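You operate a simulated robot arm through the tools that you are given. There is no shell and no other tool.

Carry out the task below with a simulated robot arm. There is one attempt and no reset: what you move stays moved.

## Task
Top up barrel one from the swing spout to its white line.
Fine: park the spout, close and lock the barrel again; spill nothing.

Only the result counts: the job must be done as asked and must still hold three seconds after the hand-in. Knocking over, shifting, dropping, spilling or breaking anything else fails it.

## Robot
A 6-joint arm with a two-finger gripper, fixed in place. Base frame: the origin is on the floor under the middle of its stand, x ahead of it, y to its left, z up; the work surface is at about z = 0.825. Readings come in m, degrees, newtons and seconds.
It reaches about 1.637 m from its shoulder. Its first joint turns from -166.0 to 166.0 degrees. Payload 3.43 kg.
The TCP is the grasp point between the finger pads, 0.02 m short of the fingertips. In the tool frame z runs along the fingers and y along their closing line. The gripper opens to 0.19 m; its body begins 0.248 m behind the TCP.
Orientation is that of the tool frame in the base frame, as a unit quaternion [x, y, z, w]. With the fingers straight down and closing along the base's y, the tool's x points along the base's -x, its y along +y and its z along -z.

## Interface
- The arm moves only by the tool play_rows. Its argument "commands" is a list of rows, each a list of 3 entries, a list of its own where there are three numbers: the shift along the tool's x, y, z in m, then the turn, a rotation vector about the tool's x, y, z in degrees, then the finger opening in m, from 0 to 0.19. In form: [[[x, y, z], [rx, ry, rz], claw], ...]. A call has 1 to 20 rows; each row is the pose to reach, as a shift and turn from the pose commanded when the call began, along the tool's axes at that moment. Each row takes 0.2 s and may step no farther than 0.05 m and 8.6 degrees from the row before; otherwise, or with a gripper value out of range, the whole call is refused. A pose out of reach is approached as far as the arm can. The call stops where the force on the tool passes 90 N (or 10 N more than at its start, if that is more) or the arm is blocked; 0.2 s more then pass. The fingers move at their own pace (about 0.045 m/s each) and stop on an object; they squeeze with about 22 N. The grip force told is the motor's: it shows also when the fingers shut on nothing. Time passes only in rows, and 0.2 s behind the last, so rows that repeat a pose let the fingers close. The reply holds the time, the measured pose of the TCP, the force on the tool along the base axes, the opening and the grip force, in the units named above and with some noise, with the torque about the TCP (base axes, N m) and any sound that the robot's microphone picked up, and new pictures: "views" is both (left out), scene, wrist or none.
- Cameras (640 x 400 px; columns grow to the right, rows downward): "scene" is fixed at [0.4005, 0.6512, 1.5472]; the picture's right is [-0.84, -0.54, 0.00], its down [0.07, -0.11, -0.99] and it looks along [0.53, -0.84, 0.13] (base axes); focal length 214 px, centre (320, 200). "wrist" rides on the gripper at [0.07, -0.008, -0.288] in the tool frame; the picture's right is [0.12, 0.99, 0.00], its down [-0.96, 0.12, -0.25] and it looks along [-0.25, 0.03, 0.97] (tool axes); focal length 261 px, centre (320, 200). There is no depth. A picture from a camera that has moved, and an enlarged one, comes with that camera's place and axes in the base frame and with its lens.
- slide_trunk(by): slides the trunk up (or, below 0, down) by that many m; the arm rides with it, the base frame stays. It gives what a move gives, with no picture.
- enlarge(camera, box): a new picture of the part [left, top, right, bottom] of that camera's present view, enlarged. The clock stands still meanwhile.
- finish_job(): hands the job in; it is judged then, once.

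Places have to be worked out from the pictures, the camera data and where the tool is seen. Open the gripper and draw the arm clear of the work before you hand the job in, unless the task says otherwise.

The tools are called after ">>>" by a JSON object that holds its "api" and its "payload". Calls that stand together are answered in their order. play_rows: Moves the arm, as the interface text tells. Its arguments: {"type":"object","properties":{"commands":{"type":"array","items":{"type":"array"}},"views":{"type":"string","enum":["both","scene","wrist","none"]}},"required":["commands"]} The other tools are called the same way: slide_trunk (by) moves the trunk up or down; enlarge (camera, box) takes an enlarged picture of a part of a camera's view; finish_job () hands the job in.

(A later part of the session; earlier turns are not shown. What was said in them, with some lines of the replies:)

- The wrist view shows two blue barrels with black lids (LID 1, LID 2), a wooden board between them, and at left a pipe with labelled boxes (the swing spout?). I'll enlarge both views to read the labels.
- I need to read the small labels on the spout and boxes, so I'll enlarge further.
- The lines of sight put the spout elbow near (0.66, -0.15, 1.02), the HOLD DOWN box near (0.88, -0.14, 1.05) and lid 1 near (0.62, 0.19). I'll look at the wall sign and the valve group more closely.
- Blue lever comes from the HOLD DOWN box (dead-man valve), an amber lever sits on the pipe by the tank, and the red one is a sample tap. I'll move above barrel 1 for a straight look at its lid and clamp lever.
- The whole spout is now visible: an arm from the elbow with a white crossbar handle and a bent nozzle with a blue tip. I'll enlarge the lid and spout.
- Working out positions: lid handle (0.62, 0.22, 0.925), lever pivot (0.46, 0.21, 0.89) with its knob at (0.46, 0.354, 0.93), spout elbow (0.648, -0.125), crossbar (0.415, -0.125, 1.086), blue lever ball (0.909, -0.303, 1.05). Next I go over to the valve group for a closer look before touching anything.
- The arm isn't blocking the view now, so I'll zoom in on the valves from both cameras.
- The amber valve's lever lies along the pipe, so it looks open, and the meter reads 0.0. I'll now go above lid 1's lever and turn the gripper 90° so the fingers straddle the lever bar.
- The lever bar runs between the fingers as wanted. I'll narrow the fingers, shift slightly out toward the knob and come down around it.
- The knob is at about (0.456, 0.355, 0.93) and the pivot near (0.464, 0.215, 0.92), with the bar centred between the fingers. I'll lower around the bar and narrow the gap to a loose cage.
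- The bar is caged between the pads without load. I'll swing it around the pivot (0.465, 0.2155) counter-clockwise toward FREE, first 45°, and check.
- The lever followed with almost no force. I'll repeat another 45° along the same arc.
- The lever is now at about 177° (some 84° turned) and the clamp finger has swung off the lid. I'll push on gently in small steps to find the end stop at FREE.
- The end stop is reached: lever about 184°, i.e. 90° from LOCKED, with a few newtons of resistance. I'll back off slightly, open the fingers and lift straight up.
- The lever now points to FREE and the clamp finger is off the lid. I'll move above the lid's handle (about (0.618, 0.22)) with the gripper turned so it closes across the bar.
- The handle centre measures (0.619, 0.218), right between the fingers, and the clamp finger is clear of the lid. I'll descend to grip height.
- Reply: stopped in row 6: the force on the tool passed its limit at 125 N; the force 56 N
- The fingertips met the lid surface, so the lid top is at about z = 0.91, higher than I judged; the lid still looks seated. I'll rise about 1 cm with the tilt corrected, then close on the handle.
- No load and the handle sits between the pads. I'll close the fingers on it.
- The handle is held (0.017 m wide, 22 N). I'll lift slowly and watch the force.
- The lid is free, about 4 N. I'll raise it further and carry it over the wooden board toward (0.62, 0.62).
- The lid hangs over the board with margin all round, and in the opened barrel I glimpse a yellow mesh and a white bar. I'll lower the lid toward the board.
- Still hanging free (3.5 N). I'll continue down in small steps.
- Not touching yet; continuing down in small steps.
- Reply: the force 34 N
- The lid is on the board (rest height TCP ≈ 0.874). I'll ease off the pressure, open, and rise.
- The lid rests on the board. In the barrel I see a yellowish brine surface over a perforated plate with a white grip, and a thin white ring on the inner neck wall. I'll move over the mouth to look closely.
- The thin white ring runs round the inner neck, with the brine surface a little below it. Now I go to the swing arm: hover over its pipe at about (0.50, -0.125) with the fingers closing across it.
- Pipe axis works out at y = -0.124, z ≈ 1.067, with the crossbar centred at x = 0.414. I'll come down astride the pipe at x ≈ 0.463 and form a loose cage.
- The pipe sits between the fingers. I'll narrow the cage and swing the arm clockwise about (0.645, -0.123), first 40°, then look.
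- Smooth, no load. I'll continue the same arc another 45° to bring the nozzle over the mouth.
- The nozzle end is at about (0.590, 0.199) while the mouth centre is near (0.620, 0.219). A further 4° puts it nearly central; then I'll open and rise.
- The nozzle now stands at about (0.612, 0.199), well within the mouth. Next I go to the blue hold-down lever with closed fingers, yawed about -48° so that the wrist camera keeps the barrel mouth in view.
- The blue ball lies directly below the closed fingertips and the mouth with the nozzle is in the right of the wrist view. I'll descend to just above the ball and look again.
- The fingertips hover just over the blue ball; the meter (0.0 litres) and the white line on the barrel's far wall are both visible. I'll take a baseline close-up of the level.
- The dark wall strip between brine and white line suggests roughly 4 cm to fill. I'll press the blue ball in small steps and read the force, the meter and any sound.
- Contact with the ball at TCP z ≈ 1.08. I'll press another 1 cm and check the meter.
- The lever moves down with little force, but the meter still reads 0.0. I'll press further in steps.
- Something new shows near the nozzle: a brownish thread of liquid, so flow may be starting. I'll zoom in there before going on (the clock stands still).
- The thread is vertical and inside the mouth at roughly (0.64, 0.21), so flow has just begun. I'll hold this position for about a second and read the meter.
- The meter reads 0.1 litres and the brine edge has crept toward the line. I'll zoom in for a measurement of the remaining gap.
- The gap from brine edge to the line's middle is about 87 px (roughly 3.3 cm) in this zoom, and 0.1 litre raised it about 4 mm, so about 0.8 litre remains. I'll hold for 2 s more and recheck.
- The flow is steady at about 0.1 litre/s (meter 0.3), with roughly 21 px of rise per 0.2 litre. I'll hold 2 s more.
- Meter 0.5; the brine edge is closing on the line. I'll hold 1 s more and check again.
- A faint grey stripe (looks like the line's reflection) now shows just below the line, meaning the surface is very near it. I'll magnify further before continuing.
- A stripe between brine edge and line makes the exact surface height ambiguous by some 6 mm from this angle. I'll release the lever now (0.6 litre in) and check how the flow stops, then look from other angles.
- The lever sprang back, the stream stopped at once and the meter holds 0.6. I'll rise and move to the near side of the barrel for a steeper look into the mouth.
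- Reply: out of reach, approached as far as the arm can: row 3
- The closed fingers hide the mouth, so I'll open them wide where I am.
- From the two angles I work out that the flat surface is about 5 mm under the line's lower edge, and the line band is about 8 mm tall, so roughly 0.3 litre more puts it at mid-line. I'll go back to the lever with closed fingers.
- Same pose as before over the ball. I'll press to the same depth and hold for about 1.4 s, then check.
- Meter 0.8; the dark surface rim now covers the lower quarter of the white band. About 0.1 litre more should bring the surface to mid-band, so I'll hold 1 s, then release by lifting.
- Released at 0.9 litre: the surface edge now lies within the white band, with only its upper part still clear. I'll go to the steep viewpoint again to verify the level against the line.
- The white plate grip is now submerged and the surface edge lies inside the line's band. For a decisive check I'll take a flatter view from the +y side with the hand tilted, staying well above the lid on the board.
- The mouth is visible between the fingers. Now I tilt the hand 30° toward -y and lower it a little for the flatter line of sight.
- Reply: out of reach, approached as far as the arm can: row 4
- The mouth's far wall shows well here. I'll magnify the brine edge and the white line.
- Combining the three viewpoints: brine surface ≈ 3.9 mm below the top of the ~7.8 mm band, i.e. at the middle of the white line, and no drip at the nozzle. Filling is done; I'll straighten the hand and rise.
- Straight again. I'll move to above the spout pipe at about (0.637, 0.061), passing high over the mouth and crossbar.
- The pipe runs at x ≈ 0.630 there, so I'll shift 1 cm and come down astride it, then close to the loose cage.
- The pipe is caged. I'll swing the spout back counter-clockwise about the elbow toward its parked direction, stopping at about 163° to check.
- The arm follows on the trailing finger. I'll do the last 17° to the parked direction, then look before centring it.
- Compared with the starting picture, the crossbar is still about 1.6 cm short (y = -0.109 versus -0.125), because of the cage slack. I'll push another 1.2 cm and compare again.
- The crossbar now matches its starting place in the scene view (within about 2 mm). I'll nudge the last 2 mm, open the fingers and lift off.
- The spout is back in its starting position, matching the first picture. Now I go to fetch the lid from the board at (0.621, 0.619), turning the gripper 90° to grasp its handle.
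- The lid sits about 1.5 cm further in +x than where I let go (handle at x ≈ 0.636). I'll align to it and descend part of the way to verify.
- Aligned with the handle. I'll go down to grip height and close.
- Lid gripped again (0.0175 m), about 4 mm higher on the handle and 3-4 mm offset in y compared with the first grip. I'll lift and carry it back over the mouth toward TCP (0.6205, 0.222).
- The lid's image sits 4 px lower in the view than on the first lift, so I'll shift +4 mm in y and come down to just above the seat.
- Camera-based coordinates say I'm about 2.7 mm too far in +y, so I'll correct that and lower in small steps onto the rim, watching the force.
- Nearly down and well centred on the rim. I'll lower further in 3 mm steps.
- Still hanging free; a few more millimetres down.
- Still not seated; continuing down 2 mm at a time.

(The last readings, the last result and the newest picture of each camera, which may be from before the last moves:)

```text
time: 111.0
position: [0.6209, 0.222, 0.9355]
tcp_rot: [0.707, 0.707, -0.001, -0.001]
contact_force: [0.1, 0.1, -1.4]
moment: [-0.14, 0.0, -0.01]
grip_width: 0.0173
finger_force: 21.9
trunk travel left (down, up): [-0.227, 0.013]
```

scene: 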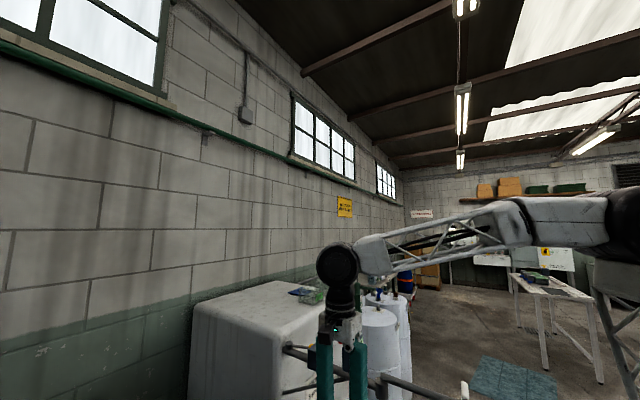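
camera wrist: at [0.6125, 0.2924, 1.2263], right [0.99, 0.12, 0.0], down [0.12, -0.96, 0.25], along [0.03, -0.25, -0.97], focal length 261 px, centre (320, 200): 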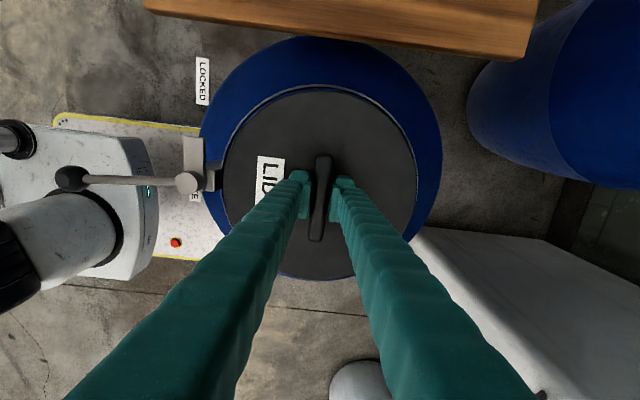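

First contact (weight partly taken up, slightly toward the -y side). I'll go another 2 mm and read the force.

>>> {"api": "play_rows", "payload": {"commands": [[[0, 0, 0.001], [0, 0, 0], 0.0], [[0, 0, 0.002], [0, 0, 0], 0.0], [[0, 0, 0.002], [0, 0, 0], 0.0]], "views": "wrist"}}

>>> {"api": "enlarge", "payload": {"camera": "wrist", "box": [180, 40, 460, 300]}}

```text
time: 111.8
position: [0.6222, 0.2217, 0.9355]
tcp_rot: [0.707, 0.707, -0.001, -0.002]
contact_force: [-7.5, 0.9, 21.6]
moment: [0.02, 0.06, -0.03]
grip_width: 0.0169
finger_force: 22.3
trunk travel left (down, up): [-0.227, 0.013]
camera wrist: at [0.6121, 0.2921, 1.2233], right [0.99, 0.12, 0.0], down [0.12, -0.96, 0.25], along [0.03, -0.24, -0.97], focal length 261 px, centre (320, 200)
```

wrist: 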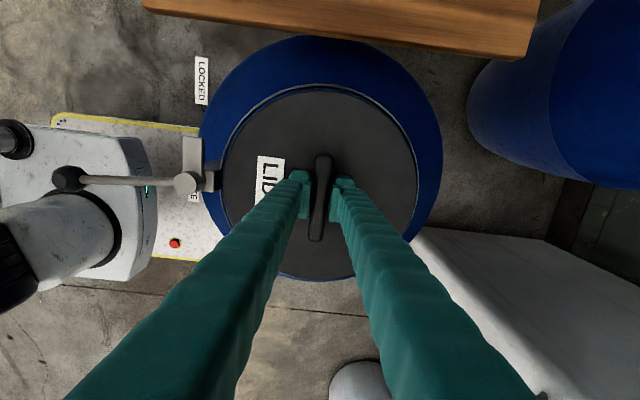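

```text
1.54 times, centred on (320, 170) of wrist
camera zoom: at [0.6121, 0.2921, 1.2233], right [0.99, 0.12, 0.0], down [0.12, -0.96, 0.25], along [0.03, -0.24, -0.97], focal length 401 px, centre (320, 246)
```

zoom: 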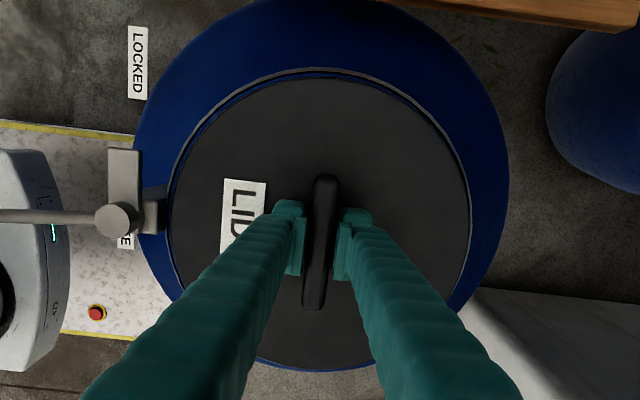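

The lid now rests with about 20 N on it. I'll take the same close-up as at the first grip to compare its position on the rim.

>>> {"api": "enlarge", "payload": {"camera": "wrist", "box": [220, 100, 420, 300]}}

>>> {"api": "enlarge", "payload": {"camera": "wrist", "box": [200, 60, 320, 200]}}

>>> {"api": "enlarge", "payload": {"camera": "wrist", "box": [320, 60, 440, 200]}}

```text
2.00 times, centred on (320, 200) of wrist
camera zoom: at [0.6121, 0.2921, 1.2233], right [0.99, 0.12, 0.0], down [0.12, -0.96, 0.25], along [0.03, -0.24, -0.97], focal length 521 px, centre (320, 200)
```

zoom: 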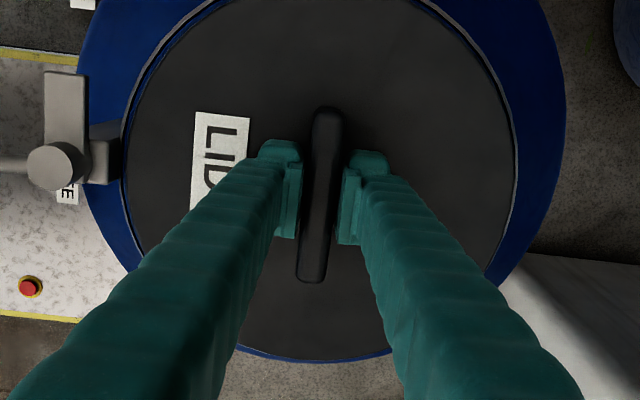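

```text
2.86 times, centred on (260, 130) of wrist
camera zoom: at [0.6121, 0.2921, 1.2233], right [0.99, 0.12, 0.0], down [0.12, -0.96, 0.25], along [0.03, -0.24, -0.97], focal length 745 px, centre (491, 400)
```

zoom: 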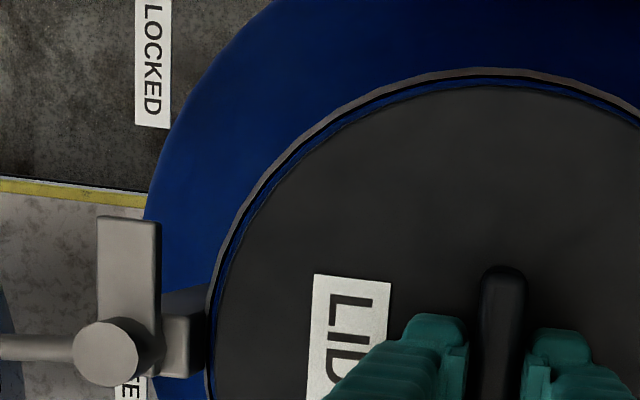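

```text
2.86 times, centred on (380, 130) of wrist
camera zoom: at [0.6121, 0.2921, 1.2233], right [0.99, 0.12, 0.0], down [0.12, -0.96, 0.25], along [0.03, -0.24, -0.97], focal length 745 px, centre (149, 400)
```

zoom: 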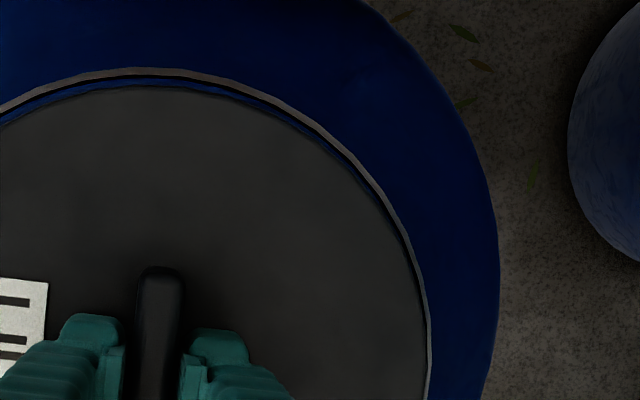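

The lid's size, height and place in the picture match the original seating within about a millimetre. I'll relieve the pressure and open the fingers very gradually so the lid isn't dragged.

>>> {"api": "play_rows", "payload": {"commands": [[[0, 0, -0.0015], [0, 0, 0], 0.0], [[0, 0, -0.0015], [0, 0, 0], 0.018], [[0, 0, -0.0015], [0, 0, 0], 0.019], [[0, 0, -0.0015], [0, 0, 0], 0.021], [[0, 0, -0.0015], [0, 0, 0], 0.023]], "views": "wrist"}}

>>> {"api": "enlarge", "payload": {"camera": "wrist", "box": [220, 100, 420, 300]}}

```text
time: 113.0
position: [0.6213, 0.2217, 0.935]
tcp_rot: [0.707, 0.707, -0.002, -0.002]
contact_force: [-0.1, -0.2, 0.2]
moment: [-0.03, -0.01, -0.05]
grip_width: 0.023
finger_force: 0.0
trunk travel left (down, up): [-0.227, 0.013]
camera wrist: at [0.6129, 0.2916, 1.2231], right [0.99, 0.12, 0.0], down [0.12, -0.96, 0.25], along [0.03, -0.25, -0.97], focal length 261 px, centre (320, 200)
```

wrist: 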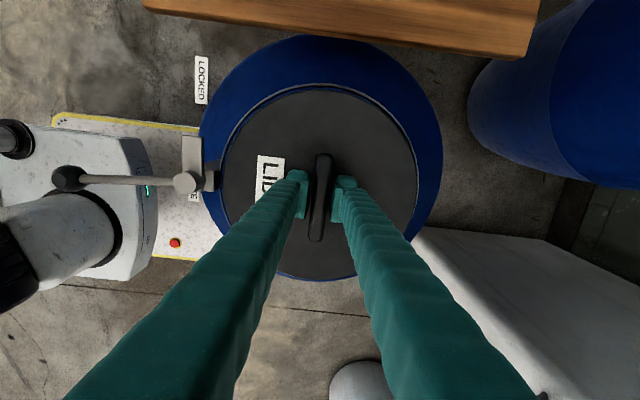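

```text
2.00 times, centred on (320, 200) of wrist
camera zoom: at [0.6129, 0.2916, 1.2231], right [0.99, 0.12, 0.0], down [0.12, -0.96, 0.25], along [0.03, -0.25, -0.97], focal length 521 px, centre (320, 200)
```

zoom: 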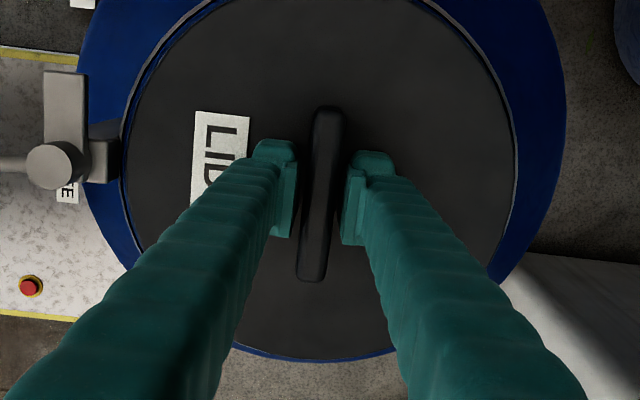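

Released cleanly: no force, and the lid stayed put. I'll open wider and rise straight up.

>>> {"api": "play_rows", "payload": {"commands": [[[0, 0, 0], [0, 0, 0], 0.03], [[0, 0, 0], [0, 0, 0], 0.04], [[0, 0, 0], [0, 0, 0], 0.05], [[0, 0, 0], [0, 0, 0], 0.06], [[0, 0, -0.02], [0, 0, 0], 0.06], [[0, 0, -0.06], [0, 0, 0], 0.06], [[0, 0, -0.1], [0, 0, 0], 0.06], [[0, 0, -0.14], [0, 0, 0], 0.06], [[0, 0, -0.18], [0, 0, 0], 0.08], [[0, 0, -0.22], [0, 0, 0], 0.1], [[0, 0, -0.22], [0, 0, 0], 0.1]]}}

>>> {"api": "enlarge", "payload": {"camera": "wrist", "box": [220, 80, 420, 280]}}

```text
time: 115.4
position: [0.6232, 0.2226, 1.1572]
tcp_rot: [0.707, 0.707, -0.003, -0.001]
contact_force: [0.3, -0.1, 0.4]
moment: [0.03, 0.0, 0.0]
grip_width: 0.0998
finger_force: 0.1
trunk travel left (down, up): [-0.227, 0.013]
camera wrist: at [0.6135, 0.2933, 1.4442], right [0.99, 0.12, 0.0], down [0.12, -0.96, 0.25], along [0.03, -0.25, -0.97], focal length 261 px, centre (320, 200)
```

scene: 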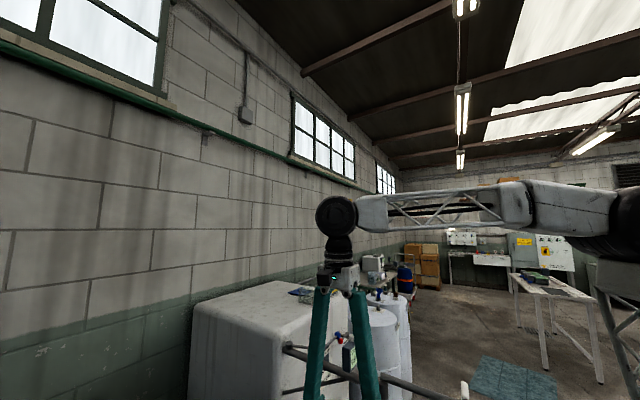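
wrist: 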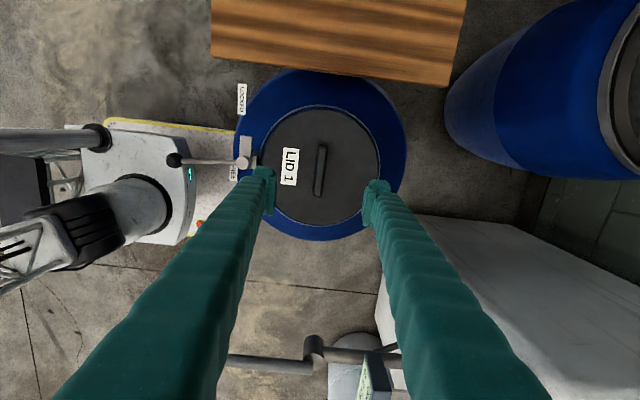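

```text
2.00 times, centred on (320, 180) of wrist
camera zoom: at [0.6135, 0.2933, 1.4442], right [0.99, 0.12, 0.0], down [0.12, -0.96, 0.25], along [0.03, -0.25, -0.97], focal length 521 px, centre (320, 240)
```

zoom: 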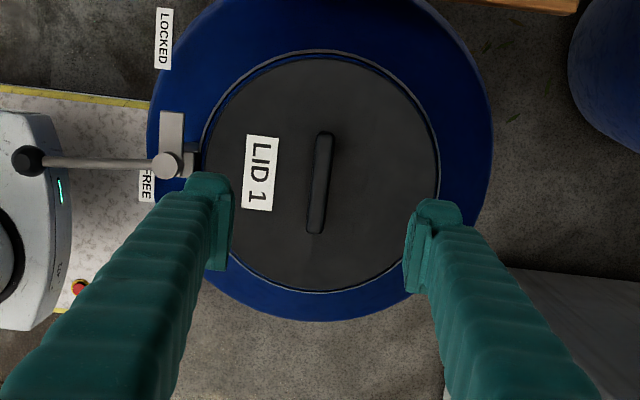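

The lid is seated evenly inside the rim ring. Next I go over the clamp lever (pointing to FREE, bar near (0.366, 0.209)) to turn it back to LOCKED.

>>> {"api": "play_rows", "payload": {"commands": [[[-0.0011, -0.0214, 0], [0, 0, -7.83], 0.09], [[-0.0023, -0.0428, 0], [0, 0, -15.67], 0.08], [[-0.0034, -0.0641, 0], [0, 0, -23.5], 0.07], [[-0.0045, -0.0855, 0], [0, 0, -31.33], 0.06], [[-0.0057, -0.1069, 0], [0, 0, -39.17], 0.06], [[-0.0068, -0.1283, 0], [0, 0, -47], 0.06], [[-0.0079, -0.1496, 0], [0, 0, -54.83], 0.06], [[-0.0091, -0.171, 0], [0, 0, -62.67], 0.06], [[-0.0102, -0.1924, 0], [0, 0, -70.5], 0.06], [[-0.0113, -0.2138, 0], [0, 0, -78.33], 0.06], [[-0.0125, -0.2351, 0], [0, 0, -86.17], 0.06], [[-0.0136, -0.2565, 0], [0, 0, -94], 0.06], [[-0.0136, -0.2565, 0.05], [0, 0, -94], 0.06], [[-0.0136, -0.2565, 0.1], [0, 0, -94], 0.06], [[-0.0136, -0.2565, 0.14], [0, 0, -94], 0.06], [[-0.0136, -0.2565, 0.17], [0, 0, -94], 0.06], [[-0.0136, -0.2565, 0.17], [0, 0, -94], 0.06]], "views": "wrist"}}

>>> {"api": "enlarge", "payload": {"camera": "wrist", "box": [240, 100, 440, 300]}}

```text
time: 119.0
position: [0.3682, 0.2065, 0.9881]
tcp_rot: [-0.035, 0.999, 0.0, -0.002]
contact_force: [0.2, -0.2, 0.5]
moment: [-0.01, -0.01, -0.01]
grip_width: 0.0599
finger_force: 0.1
trunk travel left (down, up): [-0.227, 0.013]
camera wrist: at [0.2977, 0.1936, 1.2744], right [-0.19, 0.98, 0.0], down [0.95, 0.18, 0.24], along [0.24, 0.05, -0.97], focal length 261 px, centre (320, 200)
```

wrist: 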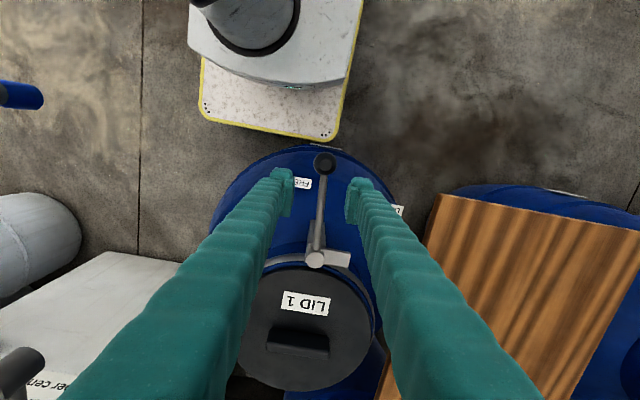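

```text
2.00 times, centred on (340, 200) of wrist
camera zoom: at [0.2977, 0.1936, 1.2744], right [-0.19, 0.98, 0.0], down [0.95, 0.18, 0.24], along [0.24, 0.05, -0.97], focal length 521 px, centre (280, 200)
```

zoom: 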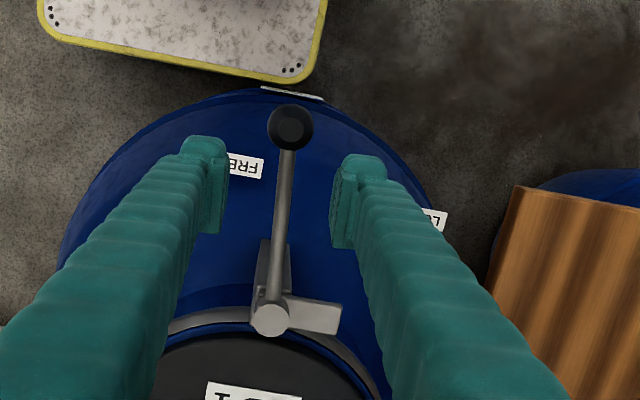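

The lever bar is centred between the fingers. I'll lower around it and narrow to a loose cage.

>>> {"api": "play_rows", "payload": {"commands": [[[0, 0, 0.025], [0, 0, 0], 0.06], [[0, 0, 0.05], [0, 0, 0], 0.06], [[0, 0, 0.07], [0, 0, 0], 0.06], [[0, 0, 0.07], [0, 0, 0], 0.045], [[0, 0, 0.07], [0, 0, 0], 0.03], [[0, 0, 0.07], [0, 0, 0], 0.03]], "views": "wrist"}}

>>> {"api": "enlarge", "payload": {"camera": "wrist", "box": [240, 100, 440, 300]}}

```text
time: 120.4
position: [0.366, 0.208, 0.9166]
tcp_rot: [-0.035, 0.999, 0.0, -0.002]
contact_force: [-0.3, 0.7, 0.4]
moment: [0.01, 0.01, -0.01]
grip_width: 0.03
finger_force: 0.0
trunk travel left (down, up): [-0.227, 0.013]
camera wrist: at [0.2958, 0.1944, 1.2049], right [-0.19, 0.98, 0.0], down [0.95, 0.18, 0.24], along [0.24, 0.05, -0.97], focal length 261 px, centre (320, 200)
```

wrist: 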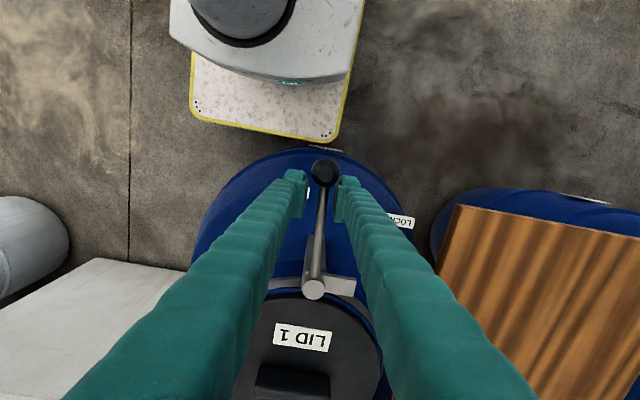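

```text
2.00 times, centred on (340, 200) of wrist
camera zoom: at [0.2958, 0.1944, 1.2049], right [-0.19, 0.98, 0.0], down [0.95, 0.18, 0.24], along [0.24, 0.05, -0.97], focal length 521 px, centre (280, 200)
```

zoom: 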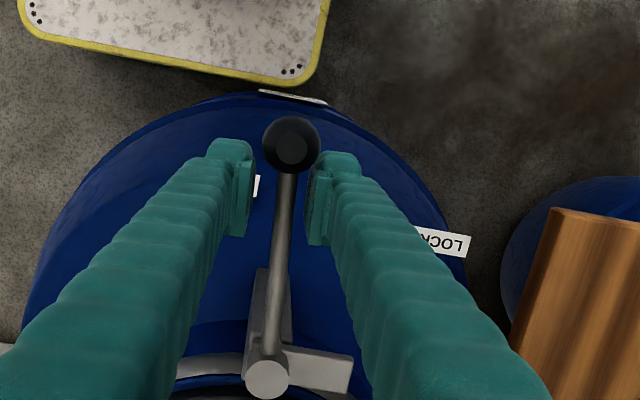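

I'll swing the lever clockwise around its pivot, the first 45°.

>>> {"api": "play_rows", "payload": {"commands": [[[-0.0008, 0.013, 0], [0, 0, 7.5], 0.03], [[-0.0034, 0.0257, 0], [0, 0, 15], 0.03], [[-0.0076, 0.038, 0], [0, 0, 22.5], 0.03], [[-0.0133, 0.0497, 0], [0, 0, 30], 0.03], [[-0.0205, 0.0605, 0], [0, 0, 37.5], 0.03], [[-0.0291, 0.0702, 0], [0, 0, 45], 0.03]], "views": "wrist"}}

>>> {"api": "enlarge", "payload": {"camera": "wrist", "box": [240, 100, 440, 300]}}

```text
time: 121.8
position: [0.3897, 0.2804, 0.9176]
tcp_rot: [0.352, 0.936, -0.001, -0.002]
contact_force: [-1.0, 0.9, 0.5]
moment: [0.07, -0.07, 0.01]
grip_width: 0.0299
finger_force: 0.0
trunk travel left (down, up): [-0.227, 0.013]
camera wrist: at [0.3306, 0.3205, 1.2048], right [0.56, 0.83, 0.0], down [0.8, -0.55, 0.24], along [0.2, -0.14, -0.97], focal length 261 px, centre (320, 200)
```

wrist: 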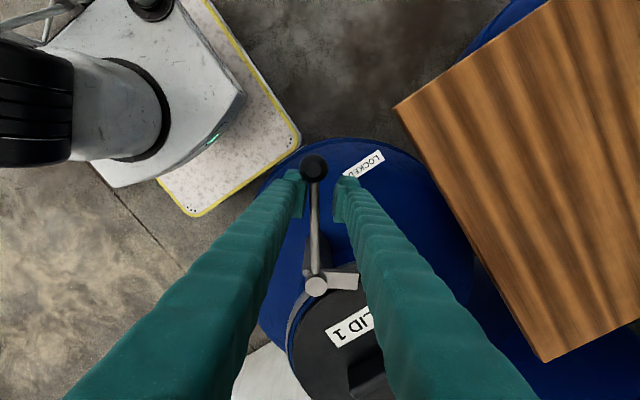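

```text
2.00 times, centred on (340, 200) of wrist
camera zoom: at [0.3306, 0.3205, 1.2048], right [0.56, 0.83, 0.0], down [0.8, -0.55, 0.24], along [0.2, -0.14, -0.97], focal length 521 px, centre (280, 200)
```

zoom: 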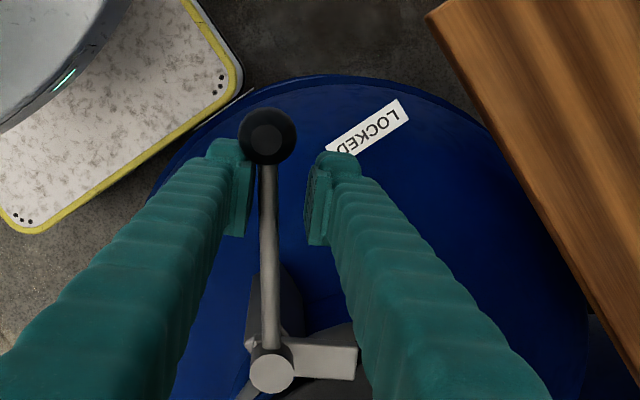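

The lever follows and the clamp finger passes above the lid freely. Another 45°.

>>> {"api": "play_rows", "payload": {"commands": [[[-0.0008, 0.013, 0], [0, 0, 7.5], 0.03], [[-0.0034, 0.0257, 0], [0, 0, 15], 0.03], [[-0.0076, 0.038, 0], [0, 0, 22.5], 0.03], [[-0.0133, 0.0497, 0], [0, 0, 30], 0.03], [[-0.0205, 0.0605, 0], [0, 0, 37.5], 0.03], [[-0.0291, 0.0702, 0], [0, 0, 45], 0.03]], "views": "wrist"}}

>>> {"api": "enlarge", "payload": {"camera": "wrist", "box": [240, 100, 440, 300]}}

```text
time: 123.2
position: [0.4561, 0.3146, 0.9169]
tcp_rot: [0.684, 0.73, -0.002, 0.0]
contact_force: [0.3, 0.1, 0.0]
moment: [0.03, -0.02, 0.0]
grip_width: 0.0301
finger_force: 0.1
trunk travel left (down, up): [-0.227, 0.013]
camera wrist: at [0.4433, 0.3856, 1.2039], right [0.98, 0.19, 0.0], down [0.18, -0.95, 0.25], along [0.04, -0.24, -0.97], focal length 261 px, centre (320, 200)
```

wrist: 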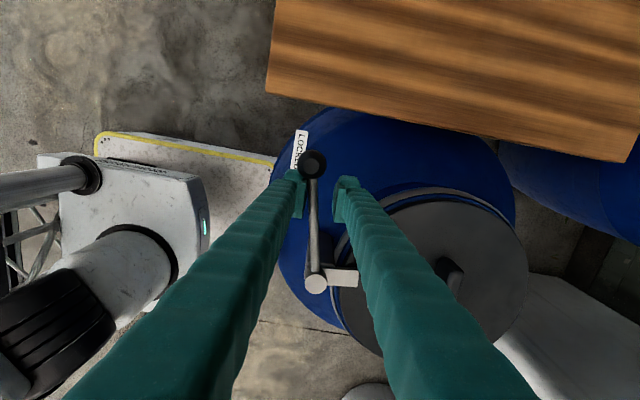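

```text
2.00 times, centred on (340, 200) of wrist
camera zoom: at [0.4433, 0.3856, 1.2039], right [0.98, 0.19, 0.0], down [0.18, -0.95, 0.25], along [0.04, -0.24, -0.97], focal length 521 px, centre (280, 200)
```

zoom: 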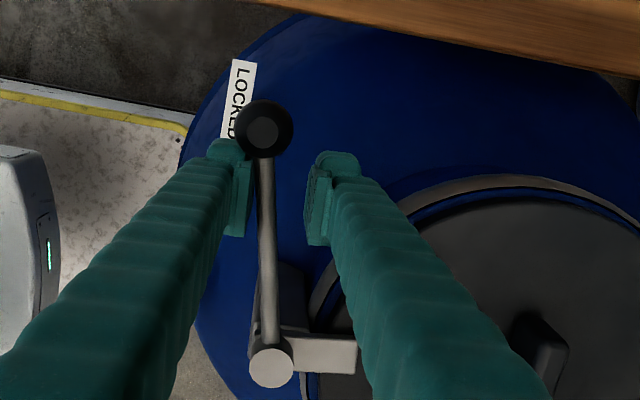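

The lever is at about 100°; LOCKED was about 93°. I'll continue in small steps to the end stop, watching the force.

>>> {"api": "play_rows", "payload": {"commands": [[[-0.0002, 0.0065, 0], [0, 0, 3.75], 0.03], [[-0.0008, 0.013, 0], [0, 0, 7.5], 0.03], [[-0.0008, 0.013, 0], [0, 0, 7.5], 0.03]], "views": "wrist"}}

>>> {"api": "enlarge", "payload": {"camera": "wrist", "box": [240, 100, 440, 300]}}

```text
time: 124.0
position: [0.4703, 0.315, 0.9153]
tcp_rot: [0.729, 0.685, -0.001, -0.002]
contact_force: [-1.4, -0.3, 0.9]
moment: [0.01, 0.0, 0.05]
grip_width: 0.031
finger_force: 1.2
trunk travel left (down, up): [-0.227, 0.013]
camera wrist: at [0.4655, 0.3854, 1.2038], right [1.0, 0.06, 0.0], down [0.06, -0.97, 0.25], along [0.01, -0.25, -0.97], focal length 261 px, centre (320, 200)
```

wrist: 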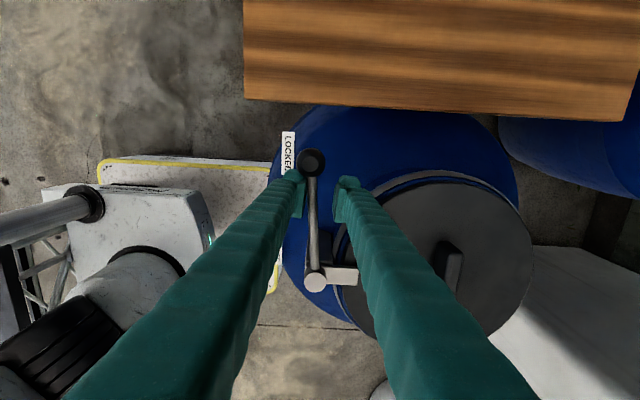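

```text
2.00 times, centred on (340, 200) of wrist
camera zoom: at [0.4655, 0.3854, 1.2038], right [1.0, 0.06, 0.0], down [0.06, -0.97, 0.25], along [0.01, -0.25, -0.97], focal length 521 px, centre (280, 200)
```

zoom: 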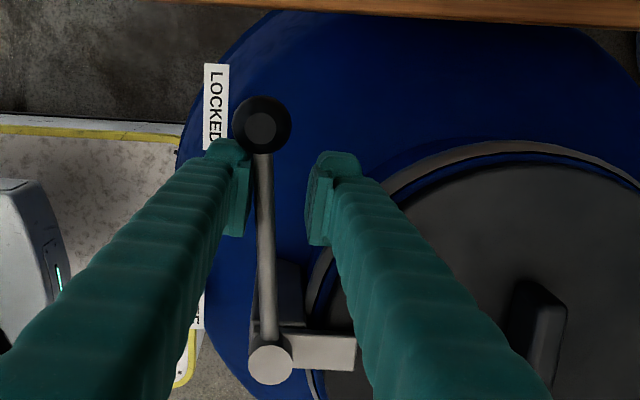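

The lever is back at about 93°, the original LOCKED angle, with light stop force. I'll press one more degree or two to be sure it is on the stop, then release and lift.

>>> {"api": "play_rows", "payload": {"commands": [[[0, 0.0025, 0], [0, 0, 1.5], 0.03], [[0, 0.004, 0], [0, 0, 2.3], 0.03], [[0, 0.004, 0], [0, 0, 2.3], 0.03]], "views": "wrist"}}

>>> {"api": "enlarge", "payload": {"camera": "wrist", "box": [240, 100, 440, 300]}}

```text
time: 124.8
position: [0.4727, 0.314, 0.9158]
tcp_rot: [0.742, 0.67, -0.002, -0.002]
contact_force: [-15.5, -5.1, 2.5]
moment: [0.03, -0.16, 0.42]
grip_width: 0.0378
finger_force: 6.6
trunk travel left (down, up): [-0.227, 0.013]
camera wrist: at [0.4714, 0.3853, 1.2033], right [1.0, 0.02, 0.0], down [0.02, -0.97, 0.25], along [0.0, -0.25, -0.97], focal length 261 px, centre (320, 200)
```

wrist: 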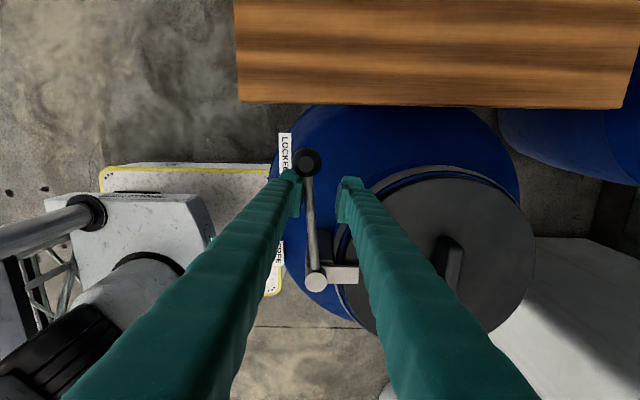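

```text
2.00 times, centred on (340, 200) of wrist
camera zoom: at [0.4714, 0.3853, 1.2033], right [1.0, 0.02, 0.0], down [0.02, -0.97, 0.25], along [0.0, -0.25, -0.97], focal length 521 px, centre (280, 200)
```

zoom: 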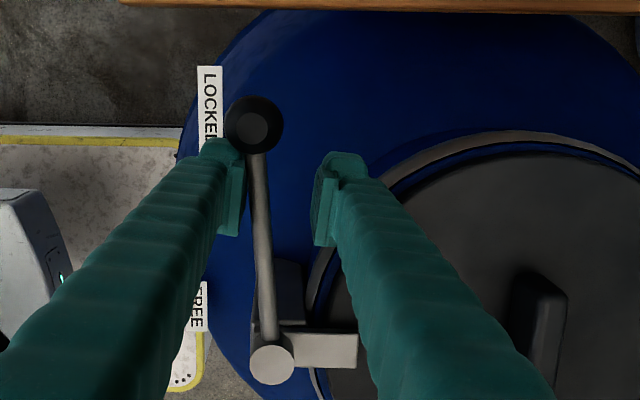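

Firm stop: 15 N, lever not moving further, so it is locked. I'll back off, open the fingers and lift straight up.

>>> {"api": "play_rows", "payload": {"commands": [[[0, -0.003, 0], [0, 0, -1.5], 0.04], [[0, -0.006, 0], [0, 0, -3], 0.05], [[0, -0.006, 0], [0, 0, -3], 0.06], [[0, -0.006, -0.03], [0, 0, -3], 0.06], [[0, -0.006, -0.07], [0, 0, -3], 0.06], [[0, -0.006, -0.11], [0, 0, -3], 0.06], [[0, -0.006, -0.15], [0, 0, -3], 0.08], [[0, -0.006, -0.19], [0, 0, -3], 0.1], [[0, -0.006, -0.23], [0, 0, -3], 0.12], [[0, -0.006, -0.27], [0, 0, -3], 0.12], [[0, -0.006, -0.3], [0, 0, -3], 0.12], [[0, -0.006, -0.3], [0, 0, -3], 0.12]]}}

>>> {"api": "enlarge", "payload": {"camera": "wrist", "box": [220, 80, 460, 320]}}

```text
time: 127.4
position: [0.4683, 0.3137, 1.2168]
tcp_rot: [0.724, 0.689, -0.001, -0.001]
contact_force: [-0.4, -0.3, 0.4]
moment: [-0.02, -0.01, 0.02]
grip_width: 0.1203
finger_force: 0.1
trunk travel left (down, up): [-0.227, 0.013]
camera wrist: at [0.4632, 0.385, 1.5043], right [1.0, 0.07, 0.0], down [0.07, -0.97, 0.25], along [0.01, -0.25, -0.97], focal length 261 px, centre (320, 200)
```

scene: 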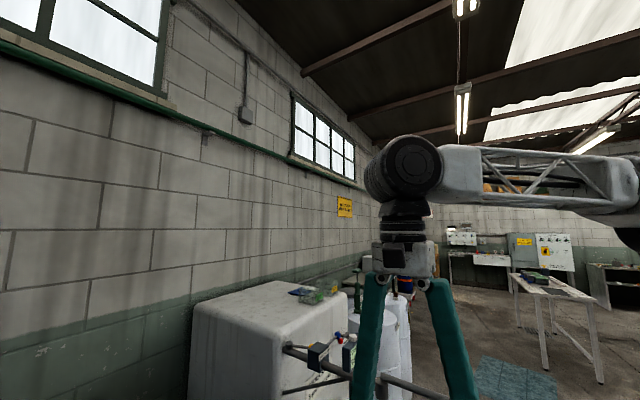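
wrist: 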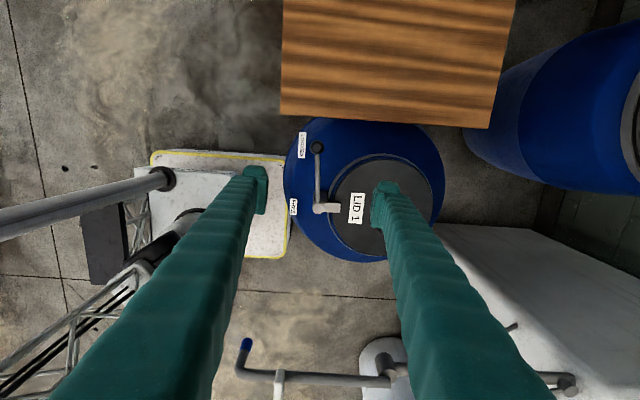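

```text
1.67 times, centred on (340, 200) of wrist
camera zoom: at [0.4632, 0.385, 1.5043], right [1.0, 0.07, 0.0], down [0.07, -0.97, 0.25], along [0.01, -0.25, -0.97], focal length 434 px, centre (287, 200)
```

zoom: 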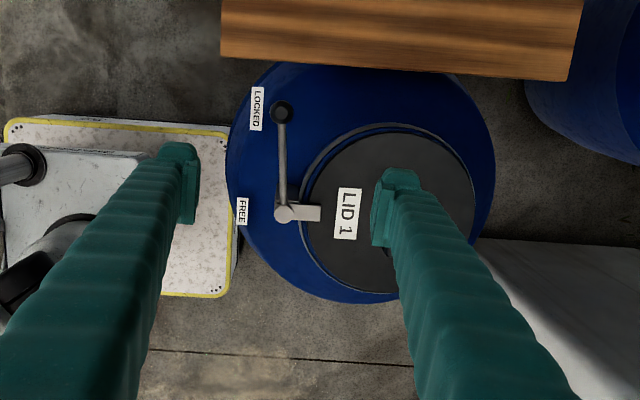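

The lever stands at LOCKED with the clamp finger over the lid, and the board is empty. I'll draw back to the starting pose with open gripper and compare the scene with the first picture.

>>> {"api": "play_rows", "payload": {"commands": [[[0.0112, 0.019, -0.0083], [0, 0, -7.73], 0.13], [[0.0225, 0.038, -0.0167], [0, 0, -15.47], 0.14], [[0.0337, 0.0569, -0.025], [0, 0, -23.2], 0.15], [[0.0449, 0.0759, -0.0333], [0, 0, -30.93], 0.16], [[0.0562, 0.0949, -0.0417], [0, 0, -38.67], 0.17], [[0.0674, 0.1139, -0.05], [0, 0, -46.4], 0.18], [[0.0786, 0.1328, -0.0583], [0, 0, -54.13], 0.19], [[0.0899, 0.1518, -0.0667], [0, 0, -61.87], 0.19], [[0.1011, 0.1708, -0.075], [0, 0, -69.6], 0.19], [[0.1123, 0.1898, -0.0833], [0, 0, -77.33], 0.19], [[0.1236, 0.2087, -0.0917], [0, 0, -85.07], 0.19], [[0.1348, 0.2277, -0.1], [0, 0, -92.8], 0.19], [[0.1348, 0.2277, -0.1], [0, 0, -92.8], 0.19]]}}

>>> {"api": "enlarge", "payload": {"camera": "wrist", "box": [160, 0, 340, 200]}}

>>> {"api": "enlarge", "payload": {"camera": "scene", "box": [290, 320, 400, 400]}}

>>> {"api": "enlarge", "payload": {"camera": "scene", "box": [360, 340, 500, 400]}}

>>> {"api": "enlarge", "payload": {"camera": "wrist", "box": [0, 0, 180, 300]}}

```text
time: 130.2
position: [0.7049, 0.4398, 1.3147]
tcp_rot: [0.001, 1.0, 0.0, -0.002]
contact_force: [0.5, 0.4, -0.8]
moment: [-0.08, 0.08, 0.03]
grip_width: 0.1899
finger_force: 0.1
trunk travel left (down, up): [-0.227, 0.013]
camera wrist: at [0.6336, 0.4307, 1.603], right [-0.12, 0.99, 0.0], down [0.96, 0.12, 0.24], along [0.24, 0.03, -0.97], focal length 261 px, centre (320, 200)
```

scene: 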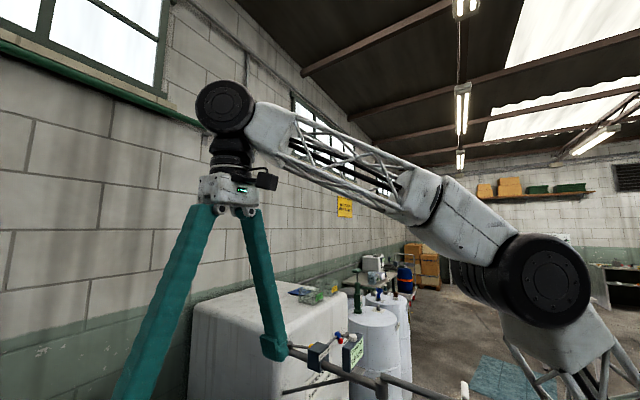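
wrist: 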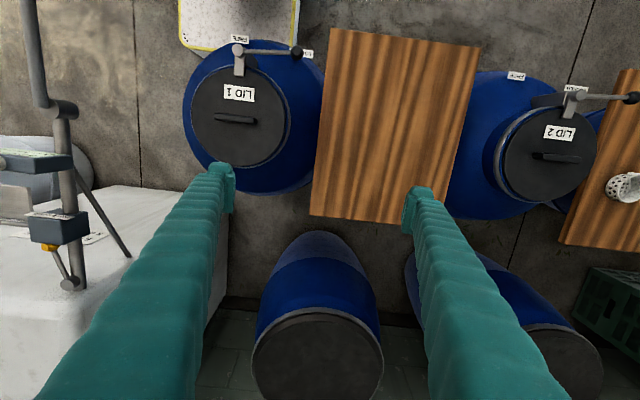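

```text
2.00 times, centred on (250, 100) of wrist
camera zoom: at [0.6336, 0.4307, 1.603], right [-0.12, 0.99, 0.0], down [0.96, 0.12, 0.24], along [0.24, 0.03, -0.97], focal length 521 px, centre (460, 400)
```

zoom: 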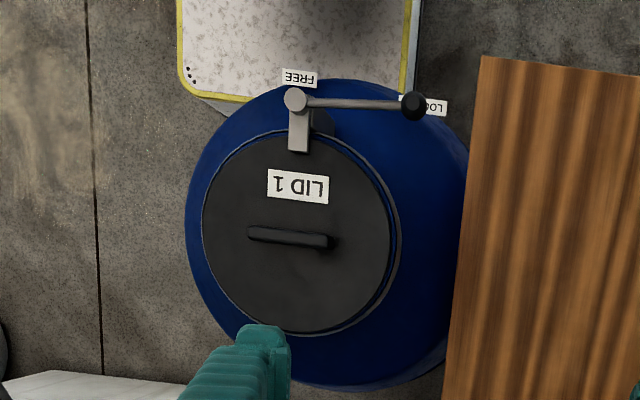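

```text
5.00 times, centred on (345, 360) of scene
camera zoom: at [0.4005, 0.6512, 1.5472], right [-0.84, -0.54, 0.0], down [0.07, -0.11, -0.99], along [0.53, -0.84, 0.13], focal length 1072 px, centre (195, -600)
```

zoom: 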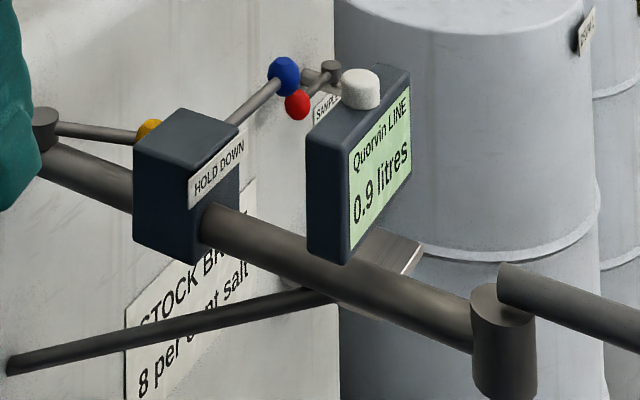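

```text
4.57 times, centred on (430, 370) of scene
camera zoom: at [0.4005, 0.6512, 1.5472], right [-0.84, -0.54, 0.0], down [0.07, -0.11, -0.99], along [0.53, -0.84, 0.13], focal length 980 px, centre (-183, -577)
```

zoom: 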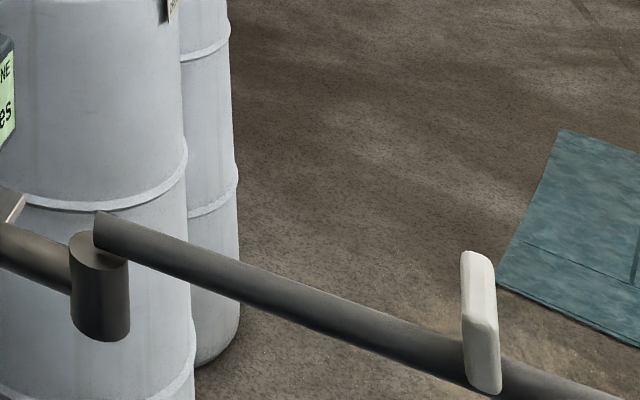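

```text
1.33 times, centred on (90, 150) of wrist
camera zoom: at [0.6336, 0.4307, 1.603], right [-0.12, 0.99, 0.0], down [0.96, 0.12, 0.24], along [0.24, 0.03, -0.97], focal length 348 px, centre (627, 267)
```

zoom: 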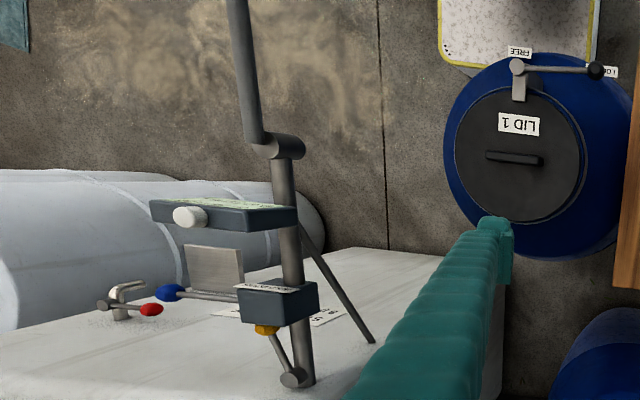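

Everything matches the opening picture: lid seated, lever on LOCKED, spout parked, valve released (meter 0.9 litre), board empty and dry, gripper open and clear. Handing the job in.

>>> {"api": "finish_job", "payload": {}}

```text
The job is handed in.
```

Barrel one is topped up, closed and locked, and the spout is parked where it started. The job is handed in, but no verdict came back.

- **Level:** I put in about 0.9 litre by the meter. From three camera angles I judge the brine surface to be at the middle of the white line, give or take 1–2 mm.
- **Lid:** It is back in its original place on the barrel mouth, within about a millimetre. The clamp lever is against its LOCKED stop.
- **Spout:** It looks the same in the scene camera as in the first picture. The hold-down lever sprang back and flow stopped as soon as I let go.
- **Spills:** I saw no drips or wet spots on the board, the floor or around the barrel mouth.

When first reaching for the lid handle, the fingertips pressed on the lid with about 125 N and the move stopped itself. I saw no damage to the lid. When I set the lid on the board it slid about 1.5 cm on release, and stayed well within the board.
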